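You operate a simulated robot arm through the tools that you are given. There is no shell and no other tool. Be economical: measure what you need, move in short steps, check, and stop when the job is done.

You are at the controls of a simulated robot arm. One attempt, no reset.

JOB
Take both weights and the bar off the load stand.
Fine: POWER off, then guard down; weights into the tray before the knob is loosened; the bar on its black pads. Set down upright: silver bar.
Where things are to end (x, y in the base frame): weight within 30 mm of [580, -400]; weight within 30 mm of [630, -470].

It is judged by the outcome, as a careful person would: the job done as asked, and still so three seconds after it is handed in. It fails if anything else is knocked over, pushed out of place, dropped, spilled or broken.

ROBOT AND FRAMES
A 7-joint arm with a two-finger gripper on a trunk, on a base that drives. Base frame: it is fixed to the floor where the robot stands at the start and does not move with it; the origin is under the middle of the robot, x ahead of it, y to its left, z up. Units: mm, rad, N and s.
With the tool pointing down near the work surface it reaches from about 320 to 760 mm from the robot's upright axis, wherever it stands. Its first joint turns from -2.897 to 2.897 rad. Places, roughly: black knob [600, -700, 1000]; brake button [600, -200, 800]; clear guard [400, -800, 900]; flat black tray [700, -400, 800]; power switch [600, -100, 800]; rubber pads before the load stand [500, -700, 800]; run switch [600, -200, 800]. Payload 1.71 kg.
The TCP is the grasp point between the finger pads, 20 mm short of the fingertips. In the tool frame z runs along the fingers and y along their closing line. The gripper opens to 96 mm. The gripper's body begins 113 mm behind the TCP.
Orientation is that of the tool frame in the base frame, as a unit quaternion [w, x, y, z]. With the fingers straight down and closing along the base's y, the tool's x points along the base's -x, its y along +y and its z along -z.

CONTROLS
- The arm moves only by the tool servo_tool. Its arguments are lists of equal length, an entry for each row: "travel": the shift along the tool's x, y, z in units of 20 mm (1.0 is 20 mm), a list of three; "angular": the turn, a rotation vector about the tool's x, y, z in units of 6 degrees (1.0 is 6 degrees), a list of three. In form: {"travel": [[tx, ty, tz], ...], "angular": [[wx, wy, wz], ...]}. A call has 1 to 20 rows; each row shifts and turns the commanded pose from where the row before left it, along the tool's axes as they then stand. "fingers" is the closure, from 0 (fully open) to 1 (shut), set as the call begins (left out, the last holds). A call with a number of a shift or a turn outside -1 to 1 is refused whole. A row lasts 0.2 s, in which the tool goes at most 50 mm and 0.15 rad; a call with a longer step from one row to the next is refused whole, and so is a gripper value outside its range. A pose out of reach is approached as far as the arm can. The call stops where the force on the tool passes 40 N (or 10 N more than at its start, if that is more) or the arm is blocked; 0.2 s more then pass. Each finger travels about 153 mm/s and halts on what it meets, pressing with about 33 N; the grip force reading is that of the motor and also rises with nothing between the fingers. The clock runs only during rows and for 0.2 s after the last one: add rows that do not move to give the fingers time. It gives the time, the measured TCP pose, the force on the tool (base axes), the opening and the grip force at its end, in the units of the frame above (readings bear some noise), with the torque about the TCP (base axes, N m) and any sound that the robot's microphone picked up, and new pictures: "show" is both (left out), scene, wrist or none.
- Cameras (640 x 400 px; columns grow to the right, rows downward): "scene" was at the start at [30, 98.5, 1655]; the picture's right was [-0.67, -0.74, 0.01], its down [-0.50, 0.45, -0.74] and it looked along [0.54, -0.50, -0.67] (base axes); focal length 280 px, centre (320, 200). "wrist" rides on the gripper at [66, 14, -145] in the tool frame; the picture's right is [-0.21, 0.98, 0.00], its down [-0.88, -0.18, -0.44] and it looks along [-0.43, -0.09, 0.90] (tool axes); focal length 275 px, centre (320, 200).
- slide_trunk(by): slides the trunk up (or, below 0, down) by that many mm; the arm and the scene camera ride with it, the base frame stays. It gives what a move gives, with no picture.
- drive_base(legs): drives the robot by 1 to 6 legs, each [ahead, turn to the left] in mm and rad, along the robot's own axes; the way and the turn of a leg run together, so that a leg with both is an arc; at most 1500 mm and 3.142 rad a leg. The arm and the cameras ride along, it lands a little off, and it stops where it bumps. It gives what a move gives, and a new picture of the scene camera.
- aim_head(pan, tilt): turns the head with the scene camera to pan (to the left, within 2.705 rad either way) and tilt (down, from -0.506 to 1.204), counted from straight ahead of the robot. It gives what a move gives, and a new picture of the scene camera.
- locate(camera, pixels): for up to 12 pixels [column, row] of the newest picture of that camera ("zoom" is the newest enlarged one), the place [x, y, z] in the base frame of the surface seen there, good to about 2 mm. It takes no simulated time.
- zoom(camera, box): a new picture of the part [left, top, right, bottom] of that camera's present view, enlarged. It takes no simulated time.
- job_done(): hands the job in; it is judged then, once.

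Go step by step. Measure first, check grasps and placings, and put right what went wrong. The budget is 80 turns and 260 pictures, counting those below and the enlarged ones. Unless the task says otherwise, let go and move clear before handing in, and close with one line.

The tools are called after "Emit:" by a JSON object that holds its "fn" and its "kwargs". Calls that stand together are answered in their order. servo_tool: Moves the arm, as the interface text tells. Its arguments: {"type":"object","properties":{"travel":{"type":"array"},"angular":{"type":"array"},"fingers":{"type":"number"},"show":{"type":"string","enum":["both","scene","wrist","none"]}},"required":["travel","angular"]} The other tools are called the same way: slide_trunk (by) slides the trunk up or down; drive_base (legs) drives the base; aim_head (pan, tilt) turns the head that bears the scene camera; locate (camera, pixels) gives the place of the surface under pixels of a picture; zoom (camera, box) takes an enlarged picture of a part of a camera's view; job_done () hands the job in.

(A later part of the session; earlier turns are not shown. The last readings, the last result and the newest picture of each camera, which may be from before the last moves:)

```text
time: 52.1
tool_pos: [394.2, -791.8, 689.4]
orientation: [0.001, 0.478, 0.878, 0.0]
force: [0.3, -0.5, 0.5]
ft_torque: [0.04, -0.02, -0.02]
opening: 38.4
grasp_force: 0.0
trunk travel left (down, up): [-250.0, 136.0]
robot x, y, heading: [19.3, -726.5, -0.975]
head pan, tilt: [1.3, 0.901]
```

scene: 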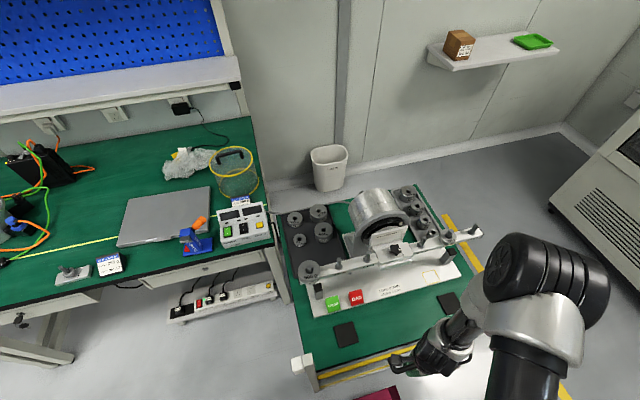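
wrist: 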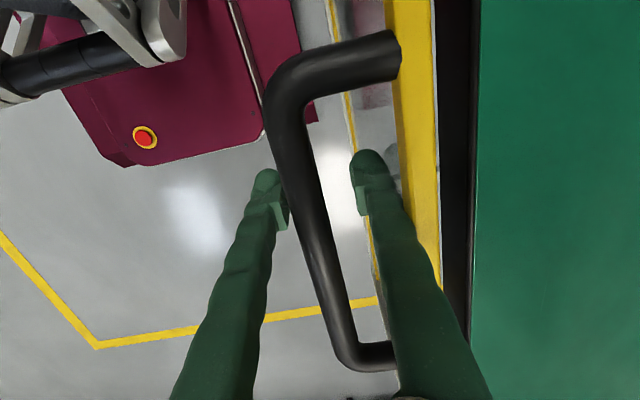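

The guard is down with its top at z≈748, below the bench top. I raise the tool straight out.

Emit:
{"fn": "servo_tool", "kwargs": {"travel": [[0, 0, -0.5], [0, 0, -0.5], [0, 0, -1], [0, 0, -1], [0, 0, -1], [0, 0, -1], [0, 0, -1], [0, 0, -1], [0, 0, -1], [0, 0, -1], [0, 0, -1], [0, 0, -1], [0, 0, -1], [0, 0, -1], [0, 0, -1], [0, 0, -1], [0, 0, -1], [0, 0, -1], [0, 0, -1], [0, 0, -1]], "angular": [[0, 0, 0], [0, 0, 0], [0, 0, 0], [0, 0, 0], [0, 0, 0], [0, 0, 0], [0, 0, 0], [0, 0, 0], [0, 0, 0], [0, 0, 0], [0, 0, 0], [0, 0, 0], [0, 0, 0], [0, 0, 0], [0, 0, 0], [0, 0, 0], [0, 0, 0], [0, 0, 0], [0, 0, 0], [0, 0, 0]]}}

Emit:
{"fn": "zoom", "kwargs": {"camera": "scene", "box": [270, 190, 500, 390]}}

Emit:
{"fn": "locate", "kwargs": {"camera": "scene", "pixels": [[310, 267], [306, 264], [311, 275], [305, 283], [447, 235], [453, 229], [475, 230], [345, 333], [447, 302], [320, 355]]}}

```text
time: 56.3
tool_pos: [393.0, -790.1, 1068.2]
orientation: [0.002, 0.479, 0.878, 0.0]
force: [0.2, -0.1, -0.4]
ft_torque: [0.02, 0.0, -0.01]
opening: 38.8
grasp_force: 0.1
trunk travel left (down, up): [-250.0, 136.0]
robot x, y, heading: [18.2, -728.1, -0.976]
head pan, tilt: [1.3, 0.901]
```

scene: 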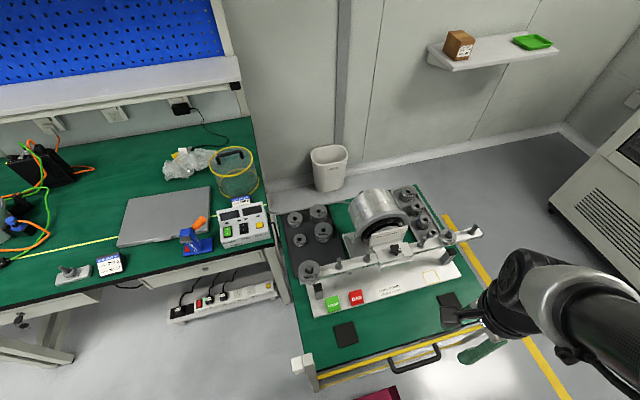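
wrist: 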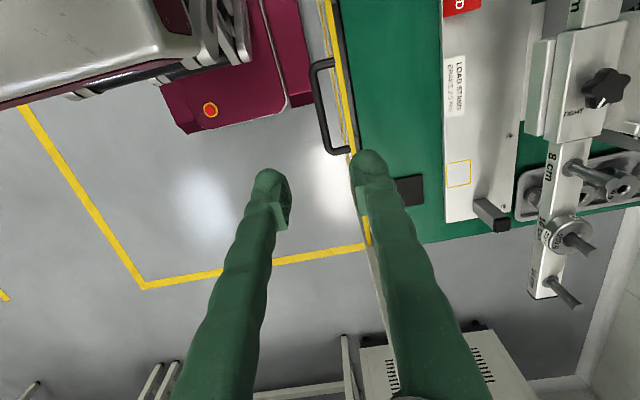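

```text
2.00 times, centred on (385, 290) of scene
```

zoom: 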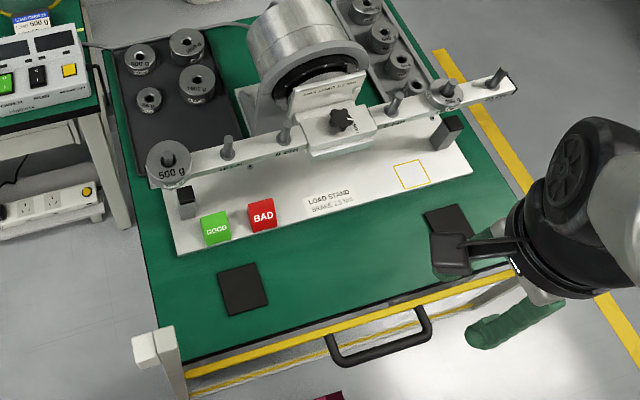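

```text
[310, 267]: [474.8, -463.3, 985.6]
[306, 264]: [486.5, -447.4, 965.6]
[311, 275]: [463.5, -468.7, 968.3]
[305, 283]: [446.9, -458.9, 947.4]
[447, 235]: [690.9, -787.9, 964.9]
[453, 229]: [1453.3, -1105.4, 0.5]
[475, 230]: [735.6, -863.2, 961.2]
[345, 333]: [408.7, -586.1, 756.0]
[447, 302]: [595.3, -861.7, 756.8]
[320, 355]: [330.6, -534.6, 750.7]
```

The guard stays down and the bar level. I now hover above the 500 g weight at (475,-463), fingers open across the bar.

Emit:
{"fn": "servo_tool", "kwargs": {"travel": [[0.89, 0.948, 0], [0.89, 0.948, 0], [0.89, 0.948, 0], [0.89, 0.948, 0], [0.89, 0.948, 0], [0.89, 0.948, 0], [0.89, 0.948, 0], [0.89, 0.948, 0], [0.89, 0.948, 0], [0.89, 0.948, 0], [0.89, 0.948, 0], [0.89, 0.948, 0], [0.89, 0.948, 0], [0, 0, 0]], "angular": [[0, 0, 0], [0, 0, 0], [0, 0, 0], [0, 0, 0], [0, 0, 0], [0, 0, 0], [0, 0, 0], [0, 0, 0], [0, 0, 0], [0, 0, 0], [0, 0, 0], [0, 0, 0], [0, 0, 0], [0, 0, 0]], "fingers": 0}}

```text
time: 59.3
tool_pos: [476.0, -462.8, 1067.8]
orientation: [0.002, 0.479, 0.878, 0.0]
force: [0.2, 0.0, -0.5]
ft_torque: [-0.05, -0.01, -0.02]
opening: 96.1
grasp_force: 0.2
trunk travel left (down, up): [-250.0, 136.0]
robot x, y, heading: [22.6, -731.9, -0.972]
head pan, tilt: [1.3, 0.901]
```

scene: 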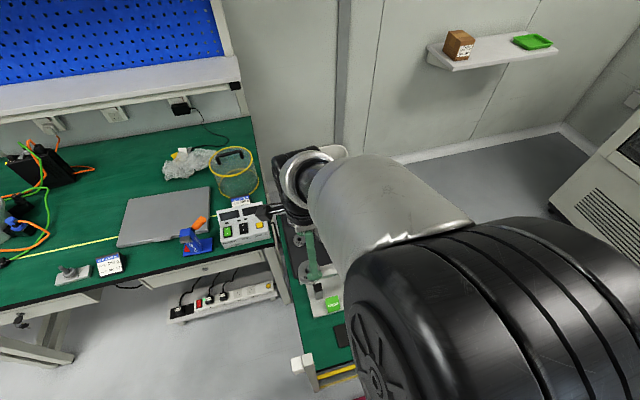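
wrist: 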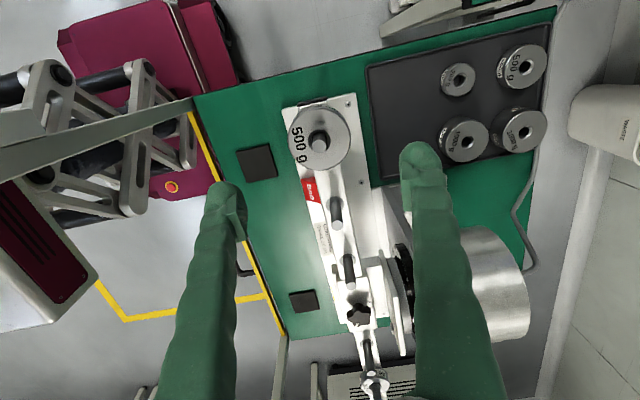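

The weight is at (322,138) between the fingers. I measure its rim, the peg, the tray corners and its weights.

Emit:
{"fn": "locate", "kwargs": {"camera": "wrist", "pixels": [[296, 135], [343, 135], [318, 112], [322, 160], [318, 139], [323, 175], [368, 70], [545, 28], [376, 183], [456, 79], [464, 139], [440, 95]]}}

Emit:
{"fn": "zoom", "kwargs": {"camera": "wrist", "box": [270, 90, 390, 190]}}

```text
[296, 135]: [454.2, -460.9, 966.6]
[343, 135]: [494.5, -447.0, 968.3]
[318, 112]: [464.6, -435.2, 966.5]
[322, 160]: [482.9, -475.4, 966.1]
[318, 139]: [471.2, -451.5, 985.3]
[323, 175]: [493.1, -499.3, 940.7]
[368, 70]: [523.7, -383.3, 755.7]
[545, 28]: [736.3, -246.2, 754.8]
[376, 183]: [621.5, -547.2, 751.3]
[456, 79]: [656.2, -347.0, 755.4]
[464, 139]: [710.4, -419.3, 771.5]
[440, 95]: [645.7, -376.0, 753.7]
```

```text
4.00 times, centred on (330, 140) of wrist
```

zoom: 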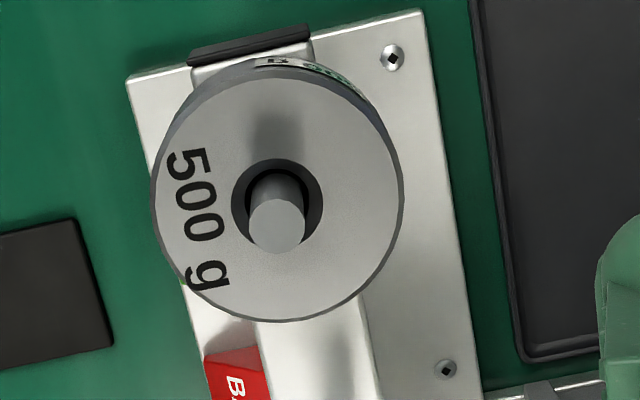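

The weight's centre is (476,-458), top z 967, bar top z 941, diameter 58. I descend to z≈958 and close.

Emit:
{"fn": "servo_tool", "kwargs": {"travel": [[0.21, 0.13, 0.9], [0, 0, 0.9], [0, 0, 0.9], [0, 0, 0.9], [0, 0, 0.9], [0, 0, 0.5], [0, 0, 0.5], [0, 0, 0]], "angular": [[0, 0, 0], [0, 0, 0], [0, 0, 0], [0, 0, 0], [0, 0, 0], [0, 0, 0], [0, 0, 0], [0, 0, 0]], "show": "wrist"}}

Emit:
{"fn": "servo_tool", "kwargs": {"travel": [[0, 0, 0], [0, 0, 0], [0, 0, 0]], "angular": [[0, 0, 0], [0, 0, 0], [0, 0, 0]], "fingers": 1, "show": "wrist"}}

```text
time: 61.1
tool_pos: [475.0, -457.6, 960.1]
orientation: [0.001, 0.478, 0.878, 0.0]
force: [0.1, 0.7, 0.0]
ft_torque: [0.03, -0.01, 0.01]
opening: 96.3
grasp_force: 0.0
trunk travel left (down, up): [-250.0, 136.0]
robot x, y, heading: [20.9, -732.1, -0.976]
head pan, tilt: [1.3, 0.901]
```

wrist: 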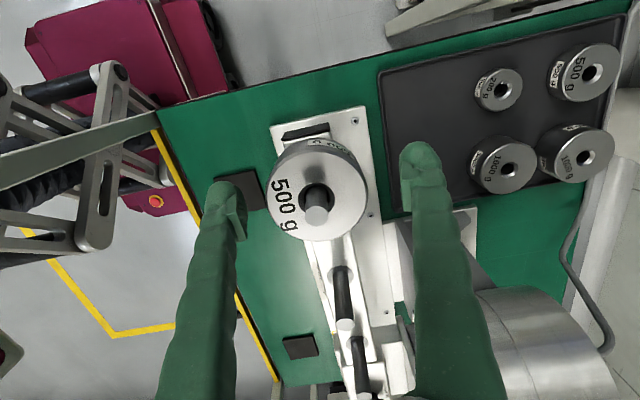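

```text
time: 61.9
tool_pos: [475.1, -456.9, 959.3]
orientation: [0.002, 0.479, 0.878, 0.0]
force: [-2.0, -1.3, -0.7]
ft_torque: [-0.06, 0.03, 0.0]
opening: 59.5
grasp_force: 33.3
trunk travel left (down, up): [-250.0, 136.0]
robot x, y, heading: [21.1, -729.3, -0.976]
head pan, tilt: [1.3, 0.901]
```

wrist: 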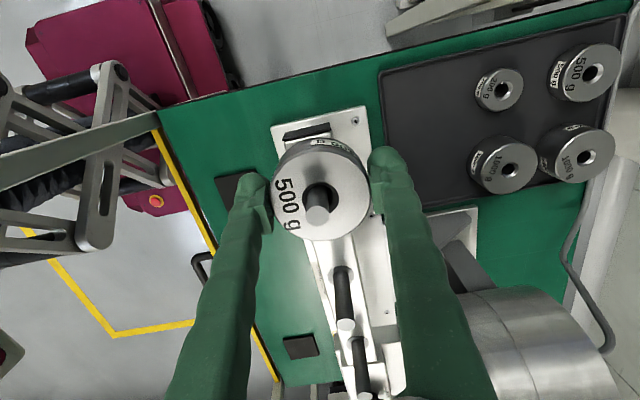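

Gripped at 59.5 mm. I lift it straight off the peg and check that the bar stays level.

Emit:
{"fn": "servo_tool", "kwargs": {"travel": [[0, 0, -0.3], [0, 0, -0.5], [0, 0, -0.5], [0, 0, -0.5], [0, 0, -0.7], [0, 0, -0.8], [0, 0, -0.8], [0, 0, -0.8]], "angular": [[0, 0, 0], [0, 0, 0], [0, 0, 0], [0, 0, 0], [0, 0, 0], [0, 0, 0], [0, 0, 0], [0, 0, 0]]}}

```text
time: 63.7
tool_pos: [474.6, -456.8, 1057.0]
orientation: [0.002, 0.479, 0.878, 0.001]
force: [0.2, 0.5, 0.1]
ft_torque: [-0.01, 0.0, 0.0]
opening: 0.0
grasp_force: 29.0
trunk travel left (down, up): [-250.0, 136.0]
robot x, y, heading: [20.5, -729.1, -0.975]
head pan, tilt: [1.3, 0.901]
```

scene: 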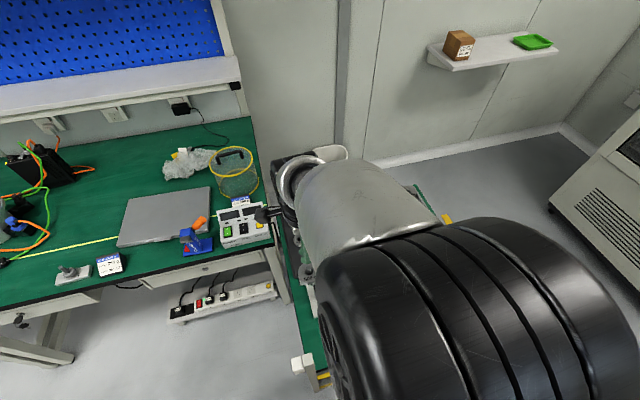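
wrist: 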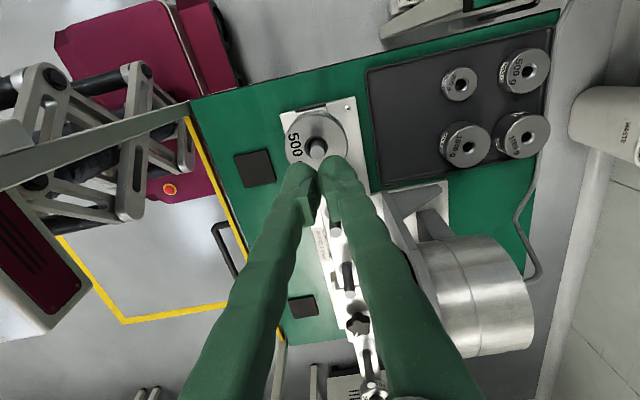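

The fingers slipped off; the weight is still on its peg. I check the weight's position to see why.

Emit:
{"fn": "zoom", "kwargs": {"camera": "wrist", "box": [270, 90, 390, 190]}}

Emit:
{"fn": "locate", "kwargs": {"camera": "wrist", "pixels": [[290, 140], [345, 140], [317, 113], [300, 160], [336, 158], [317, 147], [300, 125], [332, 122]]}}

```text
4.00 times, centred on (330, 140) of wrist
```

zoom: 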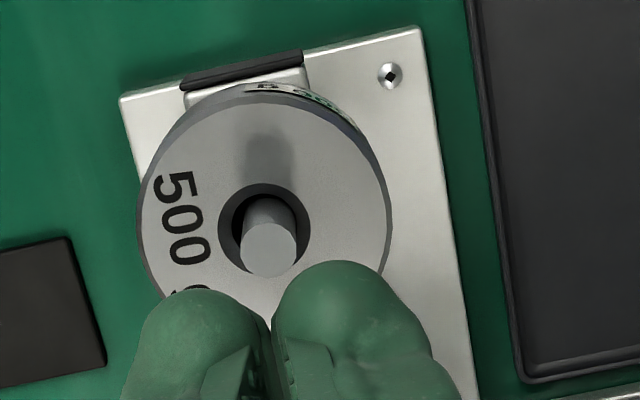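

```text
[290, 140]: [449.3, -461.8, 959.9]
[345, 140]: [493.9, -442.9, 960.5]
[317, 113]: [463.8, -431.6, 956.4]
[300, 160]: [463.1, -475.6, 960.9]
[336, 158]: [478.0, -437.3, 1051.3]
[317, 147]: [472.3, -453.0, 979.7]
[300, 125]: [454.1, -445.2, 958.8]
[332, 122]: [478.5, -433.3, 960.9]
```

The weight's top is now at z≈960 rather than 967, so the bar end has dipped slightly. I wait briefly and re-measure to see whether it is creeping.

Emit:
{"fn": "servo_tool", "kwargs": {"travel": [[0, 0, -0.3], [0, 0, 0], [0, 0, 0], [0, 0, 0]], "angular": [[0, 0, 0], [0, 0, 0], [0, 0, 0], [0, 0, 0]], "fingers": 0, "show": "wrist"}}

Emit:
{"fn": "locate", "kwargs": {"camera": "wrist", "pixels": [[295, 140], [335, 135], [317, 115], [317, 143], [324, 178], [325, 190], [347, 284], [349, 302]]}}

Emit:
{"fn": "zoom", "kwargs": {"camera": "wrist", "box": [240, 90, 440, 400]}}

```text
time: 64.7
tool_pos: [476.3, -456.1, 1062.7]
orientation: [0.003, 0.479, 0.878, -0.001]
force: [-1.3, -0.3, 0.9]
ft_torque: [0.02, -0.01, 0.0]
opening: 96.0
grasp_force: 0.0
trunk travel left (down, up): [-250.0, 136.0]
robot x, y, heading: [16.7, -724.9, -0.977]
head pan, tilt: [1.3, 0.901]
```

wrist: 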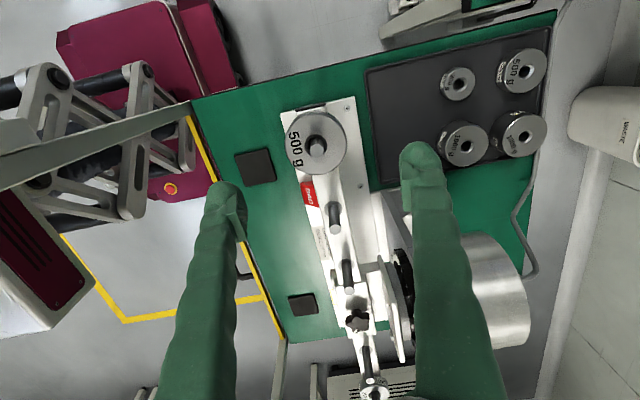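

```text
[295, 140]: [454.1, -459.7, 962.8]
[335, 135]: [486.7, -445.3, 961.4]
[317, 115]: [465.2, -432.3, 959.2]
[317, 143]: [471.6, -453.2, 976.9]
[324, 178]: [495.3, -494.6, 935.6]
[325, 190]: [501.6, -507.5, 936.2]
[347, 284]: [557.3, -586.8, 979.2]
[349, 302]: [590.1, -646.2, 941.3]
```

```text
1.29 times, centred on (340, 245) of wrist
```

zoom: 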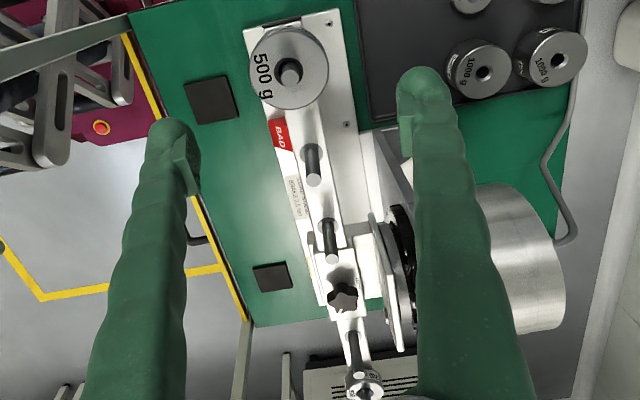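

The bar end has settled about 5 mm lower and is steady. I regrip deeper (TCP z≈947), so the pads cover the weight fully.

Emit:
{"fn": "servo_tool", "kwargs": {"travel": [[0.06, -0.1, 0.9], [0, 0, 0.9], [0, 0, 0.9], [0, 0, 0.9], [0, 0, 0.9], [0, 0, 0.5], [0, 0, 0.5], [0, 0, 0.28], [0, 0, 0]], "angular": [[0, 0, 0], [0, 0, 0], [0, 0, 0], [0, 0, 0], [0, 0, 0], [0, 0, 0], [0, 0, 0], [0, 0, 0], [0, 0, 0]], "show": "none"}}

Emit:
{"fn": "servo_tool", "kwargs": {"travel": [[0, 0, 0], [0, 0, 0], [0, 0, 0], [0, 0, 0]], "angular": [[0, 0, 0], [0, 0, 0], [0, 0, 0], [0, 0, 0]], "fingers": 1, "show": "wrist"}}

Emit:
{"fn": "servo_tool", "kwargs": {"travel": [[0, 0, -0.2], [0, 0, -0.2], [0, 0, -0.2], [0, 0, -0.2], [0, 0, 0]], "angular": [[0, 0, 0], [0, 0, 0], [0, 0, 0], [0, 0, 0], [0, 0, 0]], "show": "wrist"}}

```text
time: 66.7
tool_pos: [473.1, -457.6, 946.0]
orientation: [0.002, 0.479, 0.878, 0.0]
force: [-0.2, 0.3, 0.9]
ft_torque: [0.01, -0.03, -0.01]
opening: 96.1
grasp_force: 0.0
trunk travel left (down, up): [-250.0, 136.0]
robot x, y, heading: [24.0, -731.7, -0.974]
head pan, tilt: [1.3, 0.901]
```

```text
time: 67.7
tool_pos: [474.1, -457.5, 946.0]
orientation: [0.001, 0.479, 0.878, 0.0]
force: [0.4, 0.0, 0.0]
ft_torque: [-0.04, 0.0, 0.01]
opening: 61.7
grasp_force: 32.9
trunk travel left (down, up): [-250.0, 136.0]
robot x, y, heading: [21.8, -727.6, -0.977]
head pan, tilt: [1.3, 0.901]
```

wrist: 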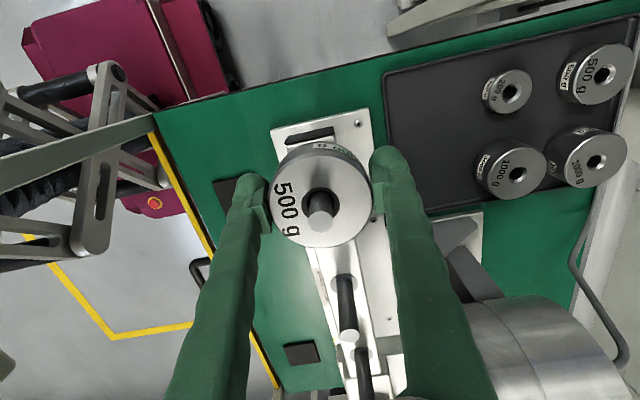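

```text
time: 68.9
tool_pos: [472.4, -456.9, 963.2]
orientation: [0.001, 0.478, 0.878, 0.001]
force: [0.7, -0.1, -5.4]
ft_torque: [0.03, 0.0, 0.01]
opening: 61.4
grasp_force: 32.9
trunk travel left (down, up): [-250.0, 136.0]
robot x, y, heading: [19.2, -729.0, -0.977]
head pan, tilt: [1.3, 0.901]
```

wrist: 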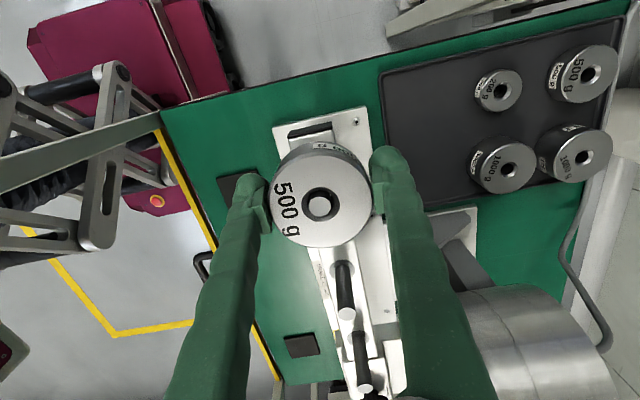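

The weight rises with the fingers (5.4 N carried). I continue slowly off the peg.

Emit:
{"fn": "servo_tool", "kwargs": {"travel": [[0, 0, -0.4], [0, 0, -0.4], [0, 0, -0.4], [0, 0, -0.4], [0, 0, -0.4], [0, 0, -0.4], [0, 0, -0.4], [0, 0, -0.4]], "angular": [[0, 0, 0], [0, 0, 0], [0, 0, 0], [0, 0, 0], [0, 0, 0], [0, 0, 0], [0, 0, 0], [0, 0, 0]], "show": "wrist"}}

Emit:
{"fn": "locate", "kwargs": {"camera": "wrist", "pixels": [[300, 200], [350, 190], [320, 235], [490, 105], [450, 90], [430, 170], [400, 120], [383, 75], [345, 305], [480, 175], [545, 160]]}}

```text
time: 70.7
tool_pos: [474.2, -457.0, 1027.2]
orientation: [0.001, 0.479, 0.878, 0.0]
force: [-0.6, -0.3, -4.5]
ft_torque: [-0.01, 0.03, -0.01]
opening: 61.5
grasp_force: 32.9
trunk travel left (down, up): [-250.0, 136.0]
robot x, y, heading: [18.5, -732.1, -0.972]
head pan, tilt: [1.3, 0.901]
```

wrist: 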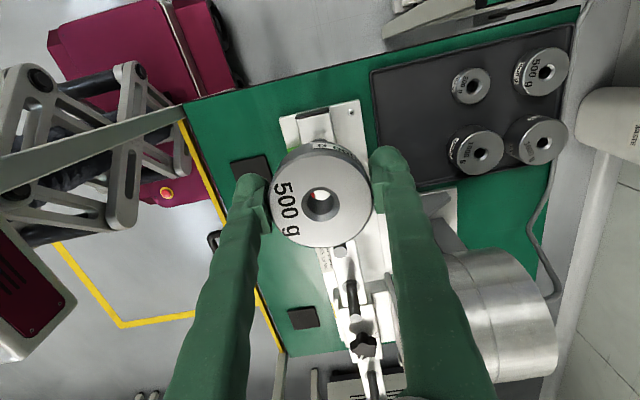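

```text
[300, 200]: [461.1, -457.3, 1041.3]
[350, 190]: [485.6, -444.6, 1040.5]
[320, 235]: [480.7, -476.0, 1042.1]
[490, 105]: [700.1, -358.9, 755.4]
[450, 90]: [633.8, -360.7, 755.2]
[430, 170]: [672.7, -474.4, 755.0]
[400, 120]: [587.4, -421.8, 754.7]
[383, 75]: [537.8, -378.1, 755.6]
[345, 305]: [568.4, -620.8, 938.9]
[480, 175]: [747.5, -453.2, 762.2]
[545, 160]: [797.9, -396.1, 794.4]
```

The weight is clear of the peg. I carry it over the tray at (586,-397) and lower most of the way.

Emit:
{"fn": "servo_tool", "kwargs": {"travel": [[-0.0625, 0.79, 0], [-0.0625, 0.79, 0], [-0.0625, 0.79, 0], [-0.0625, 0.79, 0], [-0.0625, 0.79, 0], [-0.0625, 0.79, 0], [-0.0625, 0.79, 0], [-0.0625, 0.79, 0], [0, 0, 0.8], [0, 0, 0.8], [0, 0, 0.8], [0, 0, 0.8], [0, 0, 0.8], [0, 0, 0.8], [0, 0, 0.8], [0, 0, 0.8], [0, 0, 0.8], [0, 0, 0.8], [0, 0, 0.8], [0, 0, 0.8]], "angular": [[0, 0, 0], [0, 0, 0], [0, 0, 0], [0, 0, 0], [0, 0, 0], [0, 0, 0], [0, 0, 0], [0, 0, 0], [0, 0, 0], [0, 0, 0], [0, 0, 0], [0, 0, 0], [0, 0, 0], [0, 0, 0], [0, 0, 0], [0, 0, 0], [0, 0, 0], [0, 0, 0], [0, 0, 0], [0, 0, 0]], "show": "wrist"}}

```text
time: 74.9
tool_pos: [586.6, -397.6, 834.9]
orientation: [0.002, 0.479, 0.878, 0.0]
force: [-0.7, 0.2, -5.5]
ft_torque: [-0.03, 0.03, 0.0]
opening: 61.4
grasp_force: 33.1
trunk travel left (down, up): [-250.0, 136.0]
robot x, y, heading: [23.0, -727.9, -0.977]
head pan, tilt: [1.3, 0.901]
```

wrist: 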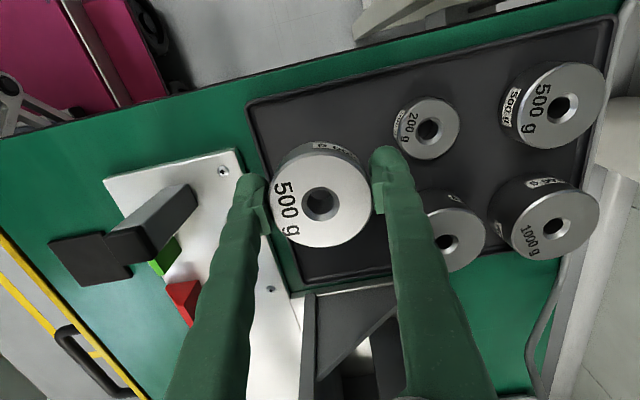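

All clear. I lower until the tips are just above the tray.

Emit:
{"fn": "servo_tool", "kwargs": {"travel": [[0, 0, 0.5], [0, 0, 0.5], [0, 0, 0.5], [0, 0, 0.5], [0, 0, 0.3], [0, 0, 0.2], [0, 0, 0.2], [0, 0, 0.2], [0, 0, 0]], "angular": [[0, 0, 0], [0, 0, 0], [0, 0, 0], [0, 0, 0], [0, 0, 0], [0, 0, 0], [0, 0, 0], [0, 0, 0], [0, 0, 0]], "show": "wrist"}}

Emit:
{"fn": "locate", "kwargs": {"camera": "wrist", "pixels": [[290, 185], [345, 220], [420, 150], [440, 90]]}}

```text
time: 76.9
tool_pos: [584.8, -397.6, 777.7]
orientation: [0.002, 0.478, 0.878, -0.001]
force: [-0.1, 0.4, -4.8]
ft_torque: [0.02, -0.01, 0.01]
opening: 61.2
grasp_force: 33.3
trunk travel left (down, up): [-250.0, 136.0]
robot x, y, heading: [16.9, -731.2, -0.973]
head pan, tilt: [1.3, 0.901]
```

wrist: 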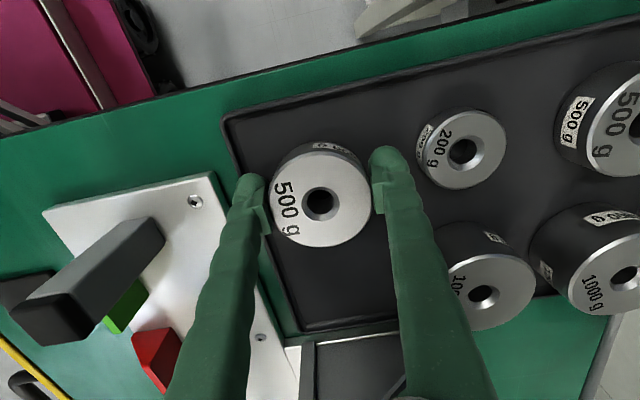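

```text
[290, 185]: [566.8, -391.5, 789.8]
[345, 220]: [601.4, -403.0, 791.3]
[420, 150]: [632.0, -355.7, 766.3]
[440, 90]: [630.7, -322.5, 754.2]
```

The weight's underside is about 9 mm above the tray. I lower 2 mm more, then loosen the grip softly.

Emit:
{"fn": "servo_tool", "kwargs": {"travel": [[0, 0, 0.05], [0, 0, 0.05], [0, 0, 0]], "angular": [[0, 0, 0], [0, 0, 0], [0, 0, 0]], "show": "none"}}

Emit:
{"fn": "servo_tool", "kwargs": {"travel": [[0, 0, 0], [0, 0, 0]], "angular": [[0, 0, 0], [0, 0, 0]], "fingers": 0.37, "show": "none"}}

```text
time: 77.7
tool_pos: [585.0, -397.8, 773.9]
orientation: [0.002, 0.479, 0.878, 0.001]
force: [0.5, 0.2, -5.6]
ft_torque: [-0.02, 0.01, -0.03]
opening: 61.1
grasp_force: 33.5
trunk travel left (down, up): [-250.0, 136.0]
robot x, y, heading: [20.4, -729.5, -0.975]
head pan, tilt: [1.3, 0.901]
```

```text
time: 78.3
tool_pos: [585.9, -397.0, 775.7]
orientation: [0.002, 0.479, 0.878, 0.0]
force: [-0.8, -0.9, 0.3]
ft_torque: [-0.03, 0.01, 0.0]
opening: 60.4
grasp_force: 0.0
trunk travel left (down, up): [-250.0, 136.0]
robot x, y, heading: [19.2, -732.4, -0.978]
head pan, tilt: [1.3, 0.901]
```

The grip has let go and the load is off the tool. I open a little more and raise.

Emit:
{"fn": "servo_tool", "kwargs": {"travel": [[0, 0, 0], [0, 0, -0.3], [0, 0, -0.7], [0, 0, -1], [0, 0, -1], [0, 0, -1], [0, 0, -1], [0, 0, -1], [0, 0, -1], [0, 0, -1], [0, 0, -1], [0, 0, -1], [0, 0, -1], [0, 0, -1], [0, 0, -1]], "angular": [[0, 0, 0], [0, 0, 0], [0, 0, 0], [0, 0, 0], [0, 0, 0], [0, 0, 0], [0, 0, 0], [0, 0, 0], [0, 0, 0], [0, 0, 0], [0, 0, 0], [0, 0, 0], [0, 0, 0], [0, 0, 0], [0, 0, 0]], "fingers": 0.28}}

Emit:
{"fn": "zoom", "kwargs": {"camera": "wrist", "box": [200, 60, 520, 260]}}

```text
time: 81.5
tool_pos: [583.6, -396.5, 1035.8]
orientation: [0.001, 0.479, 0.878, 0.001]
force: [0.2, 0.8, 0.1]
ft_torque: [0.01, 0.01, 0.0]
opening: 69.3
grasp_force: 0.2
trunk travel left (down, up): [-250.0, 136.0]
robot x, y, heading: [21.6, -732.2, -0.979]
head pan, tilt: [1.3, 0.901]
```

scene: 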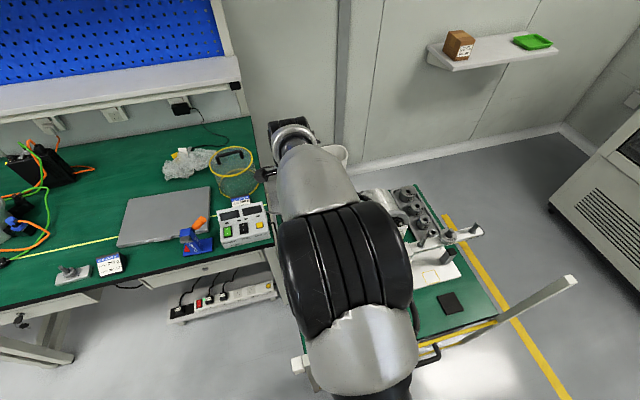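
wrist: 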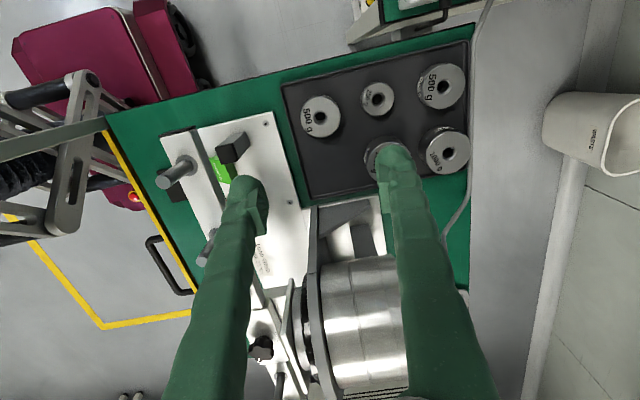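

```text
2.00 times, centred on (360, 160) of wrist
```

zoom: 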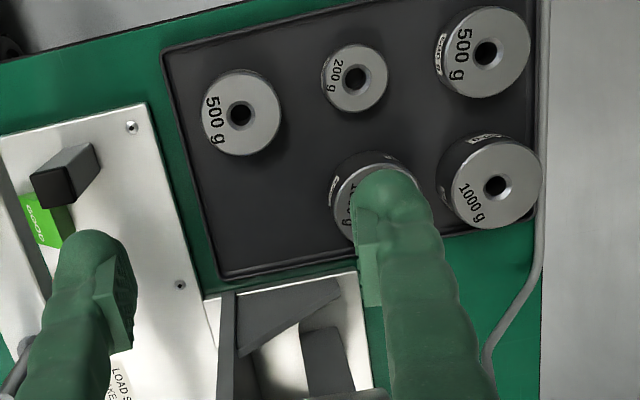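

The 500 g weight lies flat in the tray. I verify its place and travel high to above the far 200 g weight.

Emit:
{"fn": "locate", "kwargs": {"camera": "wrist", "pixels": [[308, 116], [335, 116], [320, 101], [320, 132]]}}

Emit:
{"fn": "servo_tool", "kwargs": {"travel": [[-0.97, -0.3, 0], [-0.97, -0.3, 0], [-0.97, -0.3, 0], [-0.97, -0.3, 0], [-0.97, -0.3, 0], [-0.97, -0.3, 0], [-0.97, -0.3, 0], [-0.97, -0.3, 0], [-0.97, -0.3, 0], [-0.97, -0.3, 0], [-0.97, -0.3, 0], [-0.97, -0.3, 0], [-0.97, -0.3, 0], [-0.97, -0.3, 0], [-0.97, -0.3, 0], [-0.97, -0.3, 0], [-0.97, -0.3, 0], [-0.97, -0.3, 0], [-0.97, -0.3, 0], [-0.97, -0.3, 0]], "angular": [[0, 0, 0], [0, 0, 0], [0, 0, 0], [0, 0, 0], [0, 0, 0], [0, 0, 0], [0, 0, 0], [0, 0, 0], [0, 0, 0], [0, 0, 0], [0, 0, 0], [0, 0, 0], [0, 0, 0], [0, 0, 0], [0, 0, 0], [0, 0, 0], [0, 0, 0], [0, 0, 0], [0, 0, 0], [0, 0, 0]], "fingers": 0.15}}

```text
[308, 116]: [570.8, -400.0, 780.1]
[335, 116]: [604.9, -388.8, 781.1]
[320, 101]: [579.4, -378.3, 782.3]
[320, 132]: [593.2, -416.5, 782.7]
```

```text
time: 85.7
tool_pos: [694.0, -788.7, 1036.6]
orientation: [0.001, 0.479, 0.878, 0.0]
force: [0.0, -1.4, 0.3]
ft_torque: [0.02, 0.02, -0.01]
opening: 81.5
grasp_force: 0.1
trunk travel left (down, up): [-250.0, 136.0]
robot x, y, heading: [20.4, -727.6, -0.979]
head pan, tilt: [1.3, 0.901]
```

scene: 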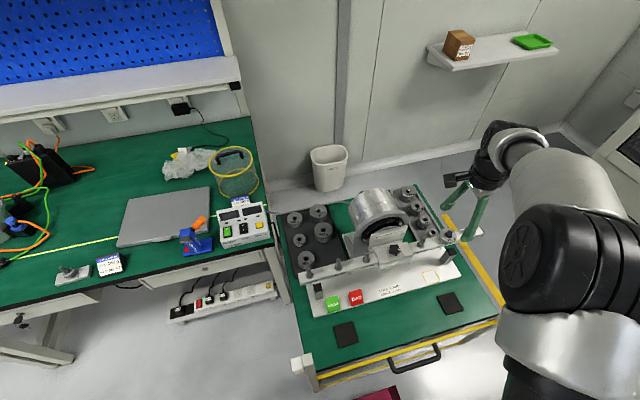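
wrist: 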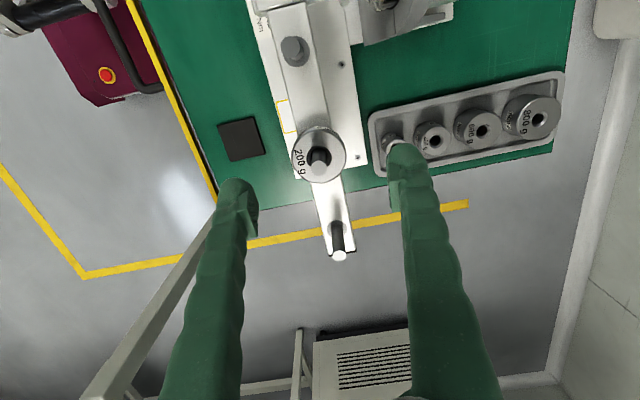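

The 500 g weight rests at about (586,-398). Now I measure the 200 g weight, seen at (318,155).

Emit:
{"fn": "locate", "kwargs": {"camera": "wrist", "pixels": [[297, 155], [343, 155], [318, 132], [316, 176], [318, 156], [330, 205], [312, 100], [291, 48], [338, 256]]}}

Emit:
{"fn": "zoom", "kwargs": {"camera": "wrist", "box": [260, 90, 400, 270]}}

```text
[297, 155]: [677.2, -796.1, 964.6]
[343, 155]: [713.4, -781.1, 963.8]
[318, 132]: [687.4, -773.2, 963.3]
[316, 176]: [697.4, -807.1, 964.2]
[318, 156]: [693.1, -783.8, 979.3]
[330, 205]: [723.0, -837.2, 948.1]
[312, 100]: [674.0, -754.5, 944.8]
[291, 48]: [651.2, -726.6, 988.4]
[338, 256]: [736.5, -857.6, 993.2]
```

```text
2.22 times, centred on (330, 180) of wrist
```

zoom: 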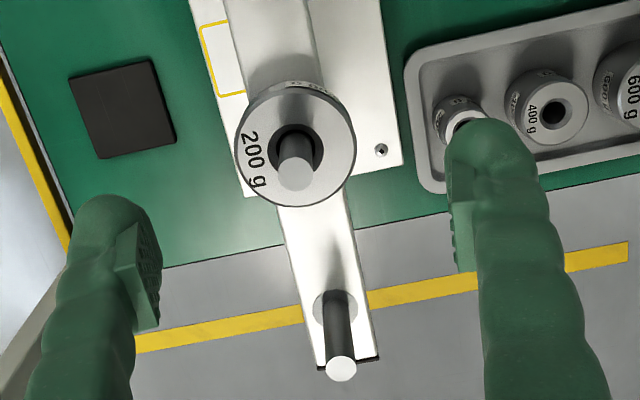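

The 200 g weight is centred at (694.5,-790.5), from z 946 to 964. I descend to z≈957, close, and test-lift slowly.

Emit:
{"fn": "servo_tool", "kwargs": {"travel": [[-0.09, -0.02, 0.8], [0, 0, 0.8], [0, 0, 0.8], [0, 0, 0.8], [0, 0, 0.5], [0, 0, 0.28], [0, 0, 0]], "angular": [[0, 0, 0], [0, 0, 0], [0, 0, 0], [0, 0, 0], [0, 0, 0], [0, 0, 0], [0, 0, 0]], "show": "none"}}

Emit:
{"fn": "servo_tool", "kwargs": {"travel": [[0, 0, 0], [0, 0, 0], [0, 0, 0], [0, 0, 0]], "angular": [[0, 0, 0], [0, 0, 0], [0, 0, 0], [0, 0, 0]], "fingers": 1, "show": "wrist"}}

Emit:
{"fn": "servo_tool", "kwargs": {"travel": [[0, 0, -0.2], [0, 0, -0.2], [0, 0, -0.2], [0, 0, -0.2], [0, 0, 0]], "angular": [[0, 0, 0], [0, 0, 0], [0, 0, 0], [0, 0, 0], [0, 0, 0]], "show": "wrist"}}

```text
time: 87.3
tool_pos: [695.6, -789.5, 957.0]
orientation: [0.002, 0.478, 0.878, -0.001]
force: [0.8, 0.3, 0.6]
ft_torque: [0.02, 0.0, 0.01]
opening: 81.6
grasp_force: 0.1
trunk travel left (down, up): [-250.0, 136.0]
robot x, y, heading: [14.8, -731.0, -0.978]
head pan, tilt: [1.3, 0.901]
```

```text
time: 88.3
tool_pos: [694.9, -789.5, 956.6]
orientation: [0.003, 0.479, 0.878, 0.0]
force: [0.5, 0.2, 0.5]
ft_torque: [-0.03, 0.03, 0.01]
opening: 45.1
grasp_force: 32.7
trunk travel left (down, up): [-250.0, 136.0]
robot x, y, heading: [21.1, -730.9, -0.977]
head pan, tilt: [1.3, 0.901]
```

wrist: 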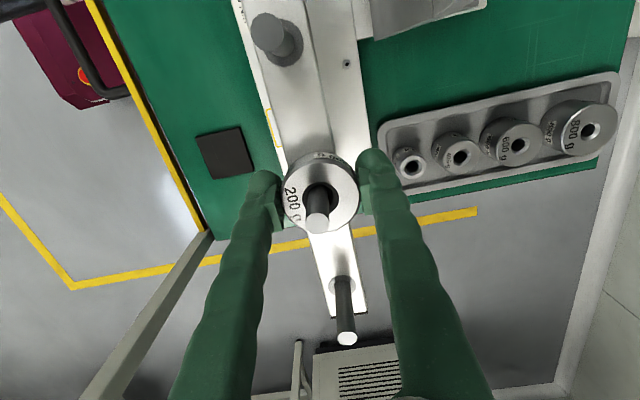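

```text
time: 89.5
tool_pos: [693.9, -790.4, 972.6]
orientation: [0.002, 0.479, 0.878, -0.001]
force: [-2.1, -0.3, -1.7]
ft_torque: [0.01, -0.01, -0.04]
opening: 45.3
grasp_force: 33.0
trunk travel left (down, up): [-250.0, 136.0]
robot x, y, heading: [19.6, -728.5, -0.977]
head pan, tilt: [1.3, 0.901]
```

wrist: 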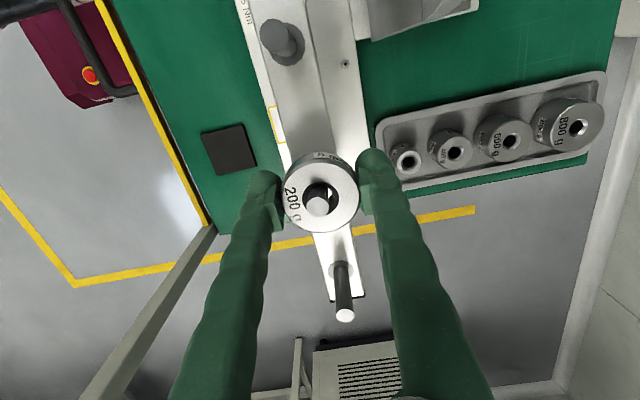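

It's lifting. I raise clear and carry it over to (630,-470).

Emit:
{"fn": "servo_tool", "kwargs": {"travel": [[0, 0, -0.5], [0, 0, -0.6], [0, 0, -0.8], [0, 0, -0.9], [0, 0, -0.9], [0, 0, 0]], "angular": [[0, 0, 0], [0, 0, 0], [0, 0, 0], [0, 0, 0], [0, 0, 0], [0, 0, 0]], "show": "wrist"}}

Emit:
{"fn": "servo_tool", "kwargs": {"travel": [[0.8, 0.313, 0], [0.8, 0.313, 0], [0.8, 0.313, 0], [0.8, 0.313, 0], [0.8, 0.313, 0], [0.8, 0.313, 0], [0.8, 0.313, 0], [0.8, 0.313, 0], [0.8, 0.313, 0], [0.8, 0.313, 0], [0.8, 0.313, 0], [0.8, 0.313, 0], [0.8, 0.313, 0], [0.8, 0.313, 0], [0.8, 0.313, 0], [0.8, 0.313, 0], [0.8, 0.313, 0], [0.8, 0.313, 0], [0.8, 0.313, 0], [0, 0, 0]], "angular": [[0, 0, 0], [0, 0, 0], [0, 0, 0], [0, 0, 0], [0, 0, 0], [0, 0, 0], [0, 0, 0], [0, 0, 0], [0, 0, 0], [0, 0, 0], [0, 0, 0], [0, 0, 0], [0, 0, 0], [0, 0, 0], [0, 0, 0], [0, 0, 0], [0, 0, 0], [0, 0, 0], [0, 0, 0], [0, 0, 0]], "show": "wrist"}}

```text
time: 90.9
tool_pos: [693.6, -790.2, 1046.6]
orientation: [0.002, 0.478, 0.878, 0.0]
force: [-0.8, -0.1, -2.3]
ft_torque: [0.0, 0.0, -0.01]
opening: 45.1
grasp_force: 33.0
trunk travel left (down, up): [-250.0, 136.0]
robot x, y, heading: [20.3, -730.7, -0.971]
head pan, tilt: [1.3, 0.901]
```

wrist: 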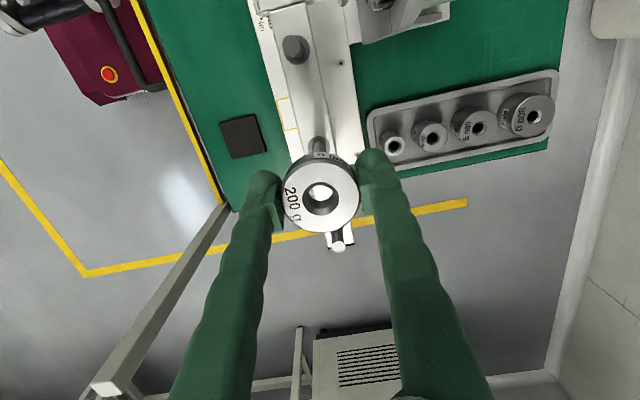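

```text
time: 95.1
tool_pos: [632.6, -469.6, 1046.5]
orientation: [0.002, 0.479, 0.878, -0.001]
force: [-0.5, -0.4, -2.0]
ft_torque: [-0.01, 0.0, -0.03]
opening: 45.2
grasp_force: 33.0
trunk travel left (down, up): [-250.0, 136.0]
robot x, y, heading: [20.8, -726.3, -0.972]
head pan, tilt: [1.3, 0.901]
```

wrist: 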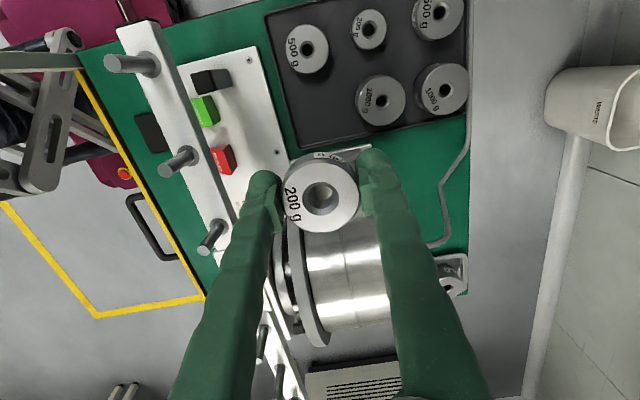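

Before descending I check clearance to the motor, its bracket and the 1000 g weight.

Emit:
{"fn": "locate", "kwargs": {"camera": "wrist", "pixels": [[310, 235], [340, 240], [372, 235], [310, 300], [290, 245], [350, 150], [300, 160], [380, 100], [360, 110], [380, 122], [310, 140], [383, 135]]}}

Emit:
{"fn": "zoom", "kwargs": {"camera": "wrist", "box": [220, 60, 420, 340]}}

```text
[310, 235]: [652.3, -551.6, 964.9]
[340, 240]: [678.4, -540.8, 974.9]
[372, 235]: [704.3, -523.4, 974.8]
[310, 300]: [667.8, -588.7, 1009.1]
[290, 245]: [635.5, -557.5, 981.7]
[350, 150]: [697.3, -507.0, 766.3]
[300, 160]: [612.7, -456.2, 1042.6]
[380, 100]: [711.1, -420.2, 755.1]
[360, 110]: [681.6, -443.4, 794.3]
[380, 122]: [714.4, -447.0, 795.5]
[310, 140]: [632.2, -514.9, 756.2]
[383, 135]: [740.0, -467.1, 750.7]
```

```text
1.43 times, centred on (320, 200) of wrist
```

zoom: 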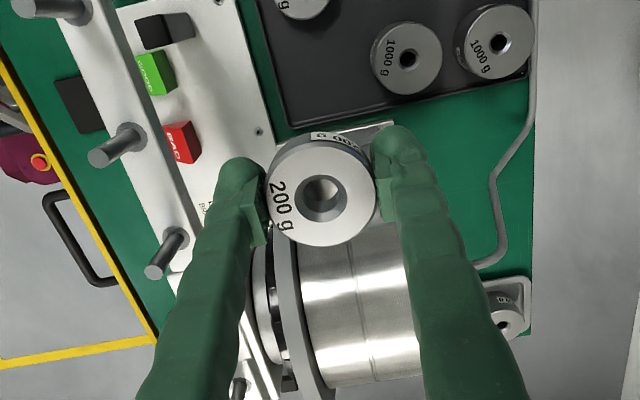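

There's about 55 mm between the gripper and the motor flank; I shift 10 mm away from it, to (625,-462), and lower to z≈810.

Emit:
{"fn": "servo_tool", "kwargs": {"travel": [[0.5, -0.1, 0.8], [0, 0, 0.8], [0, 0, 0.8], [0, 0, 0.8], [0, 0, 0.8], [0, 0, 0.8], [0, 0, 0.8], [0, 0, 0.8], [0, 0, 0.8], [0, 0, 0.8], [0, 0, 0.8], [0, 0, 0.8], [0, 0, 0.8], [0, 0, 0.8], [0, 0, 0.6]], "angular": [[0, 0, 0], [0, 0, 0], [0, 0, 0], [0, 0, 0], [0, 0, 0], [0, 0, 0], [0, 0, 0], [0, 0, 0], [0, 0, 0], [0, 0, 0], [0, 0, 0], [0, 0, 0], [0, 0, 0], [0, 0, 0], [0, 0, 0]]}}

```text
time: 98.3
tool_pos: [623.4, -462.7, 807.9]
orientation: [0.001, 0.478, 0.878, 0.0]
force: [-0.1, -1.0, -1.8]
ft_torque: [0.02, -0.01, 0.01]
opening: 45.3
grasp_force: 33.4
trunk travel left (down, up): [-250.0, 136.0]
robot x, y, heading: [18.9, -732.0, -0.977]
head pan, tilt: [1.3, 0.901]
```

scene: 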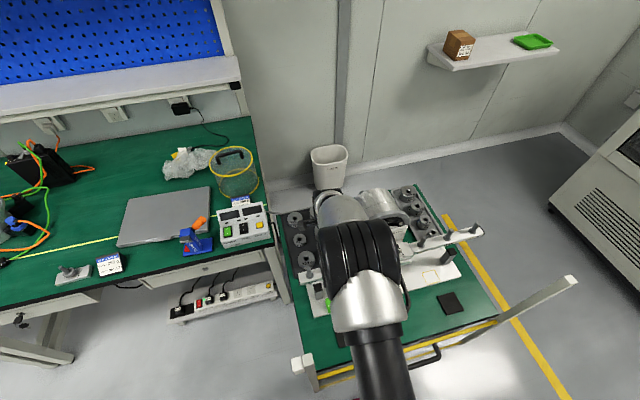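
wrist: 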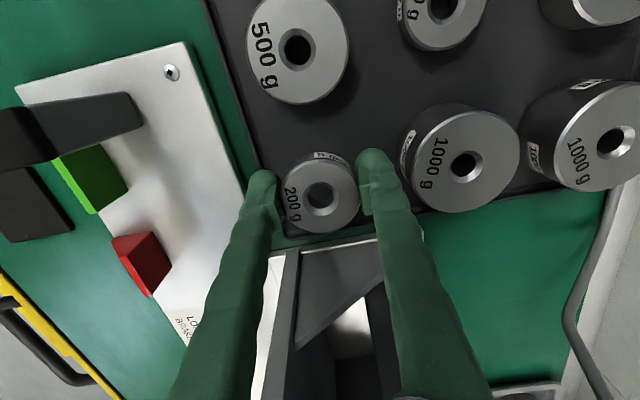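

All clear. I lower to the tray and loosen softly.

Emit:
{"fn": "servo_tool", "kwargs": {"travel": [[0, 0, 0.4], [0, 0, 0.4], [0, 0, 0.4], [0, 0, 0.2], [0, 0, 0.15], [0, 0, 0.1], [0, 0, 0]], "angular": [[0, 0, 0], [0, 0, 0], [0, 0, 0], [0, 0, 0], [0, 0, 0], [0, 0, 0], [0, 0, 0]], "show": "none"}}

Emit:
{"fn": "servo_tool", "kwargs": {"travel": [[0, 0, 0], [0, 0, 0]], "angular": [[0, 0, 0], [0, 0, 0]], "fingers": 0.53, "show": "wrist"}}

```text
time: 99.9
tool_pos: [623.9, -462.8, 776.4]
orientation: [0.002, 0.478, 0.878, 0.0]
force: [0.2, -0.6, -2.0]
ft_torque: [0.0, 0.01, 0.01]
opening: 45.0
grasp_force: 33.6
trunk travel left (down, up): [-250.0, 136.0]
robot x, y, heading: [19.3, -730.5, -0.972]
head pan, tilt: [1.3, 0.901]
```

```text
time: 100.5
tool_pos: [624.3, -462.3, 777.8]
orientation: [0.003, 0.478, 0.878, 0.0]
force: [0.9, -0.2, -0.4]
ft_torque: [0.01, 0.03, 0.01]
opening: 46.5
grasp_force: 32.7
trunk travel left (down, up): [-250.0, 136.0]
robot x, y, heading: [20.4, -727.5, -0.978]
head pan, tilt: [1.3, 0.901]
```

wrist: 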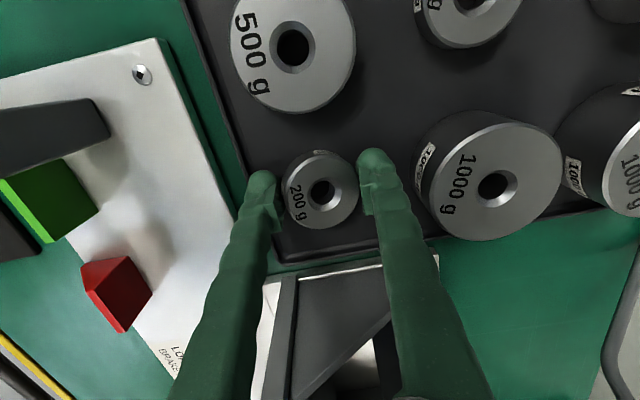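

The load is off. I open slightly and rise back to z≈1060.

Emit:
{"fn": "servo_tool", "kwargs": {"travel": [[0, 0, 0], [0, 0, -0.3], [0, 0, -0.7], [0, 0, -1], [0, 0, -1], [0, 0, -1], [0, 0, -1], [0, 0, -1], [0, 0, -1], [0, 0, -1], [0, 0, -1], [0, 0, -1], [0, 0, -1], [0, 0, -1], [0, 0, -1], [0, 0, -1], [0, 0, -1]], "angular": [[0, 0, 0], [0, 0, 0], [0, 0, 0], [0, 0, 0], [0, 0, 0], [0, 0, 0], [0, 0, 0], [0, 0, 0], [0, 0, 0], [0, 0, 0], [0, 0, 0], [0, 0, 0], [0, 0, 0], [0, 0, 0], [0, 0, 0], [0, 0, 0], [0, 0, 0]], "fingers": 0.42}}

Emit:
{"fn": "locate", "kwargs": {"camera": "wrist", "pixels": [[300, 60], [320, 60], [330, 125], [318, 130]]}}

```text
time: 104.1
tool_pos: [622.4, -463.0, 1077.1]
orientation: [0.002, 0.479, 0.878, 0.0]
force: [0.4, 1.4, -0.4]
ft_torque: [0.02, 0.0, 0.02]
opening: 55.8
grasp_force: 0.0
trunk travel left (down, up): [-250.0, 136.0]
robot x, y, heading: [20.2, -729.7, -0.978]
head pan, tilt: [1.3, 0.901]
```

scene: 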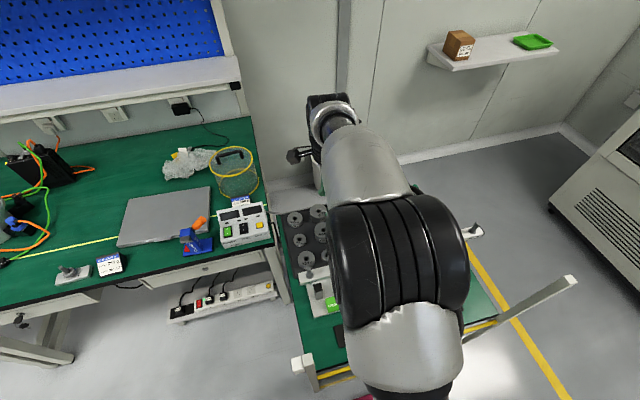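
wrist: 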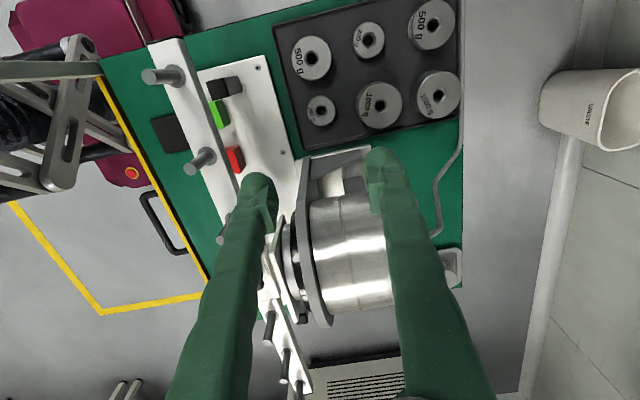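

```text
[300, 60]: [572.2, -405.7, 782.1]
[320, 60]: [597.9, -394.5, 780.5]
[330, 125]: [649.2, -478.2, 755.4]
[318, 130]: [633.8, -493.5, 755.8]
```

Both weights are in the tray. Next is the knob, so I move above it at about (600,-650).

Emit:
{"fn": "servo_tool", "kwargs": {"travel": [[-0.906, -0.75, 0], [-0.906, -0.75, 0], [-0.906, -0.75, 0], [-0.906, -0.75, 0], [-0.906, -0.75, 0], [-0.906, -0.75, 0], [-0.906, -0.75, 0], [-0.906, -0.75, 0], [0, 0, 0]], "angular": [[0, 0, 0], [0, 0, 0], [0, 0, 0], [0, 0, 0], [0, 0, 0], [0, 0, 0], [0, 0, 0], [0, 0, 0], [0, 0, 0]], "show": "wrist"}}

Emit:
{"fn": "zoom", "kwargs": {"camera": "wrist", "box": [240, 60, 400, 220]}}

```text
time: 106.1
tool_pos: [600.7, -648.4, 1076.5]
orientation: [0.002, 0.479, 0.878, 0.0]
force: [0.0, -0.1, -0.5]
ft_torque: [0.01, -0.03, -0.04]
opening: 55.6
grasp_force: 0.1
trunk travel left (down, up): [-250.0, 136.0]
robot x, y, heading: [19.3, -725.4, -0.974]
head pan, tilt: [1.3, 0.901]
```

wrist: 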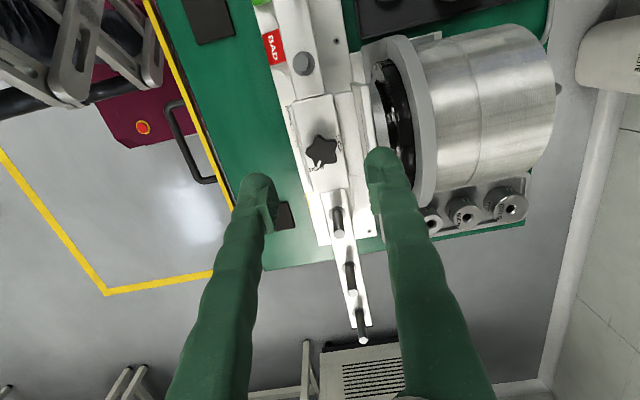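

```text
2.50 times, centred on (320, 140) of wrist
```

zoom: 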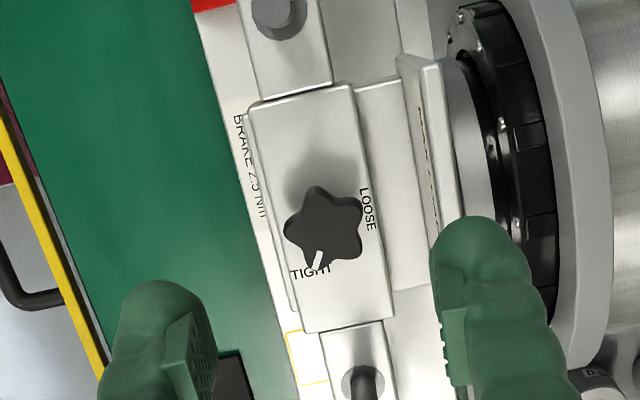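

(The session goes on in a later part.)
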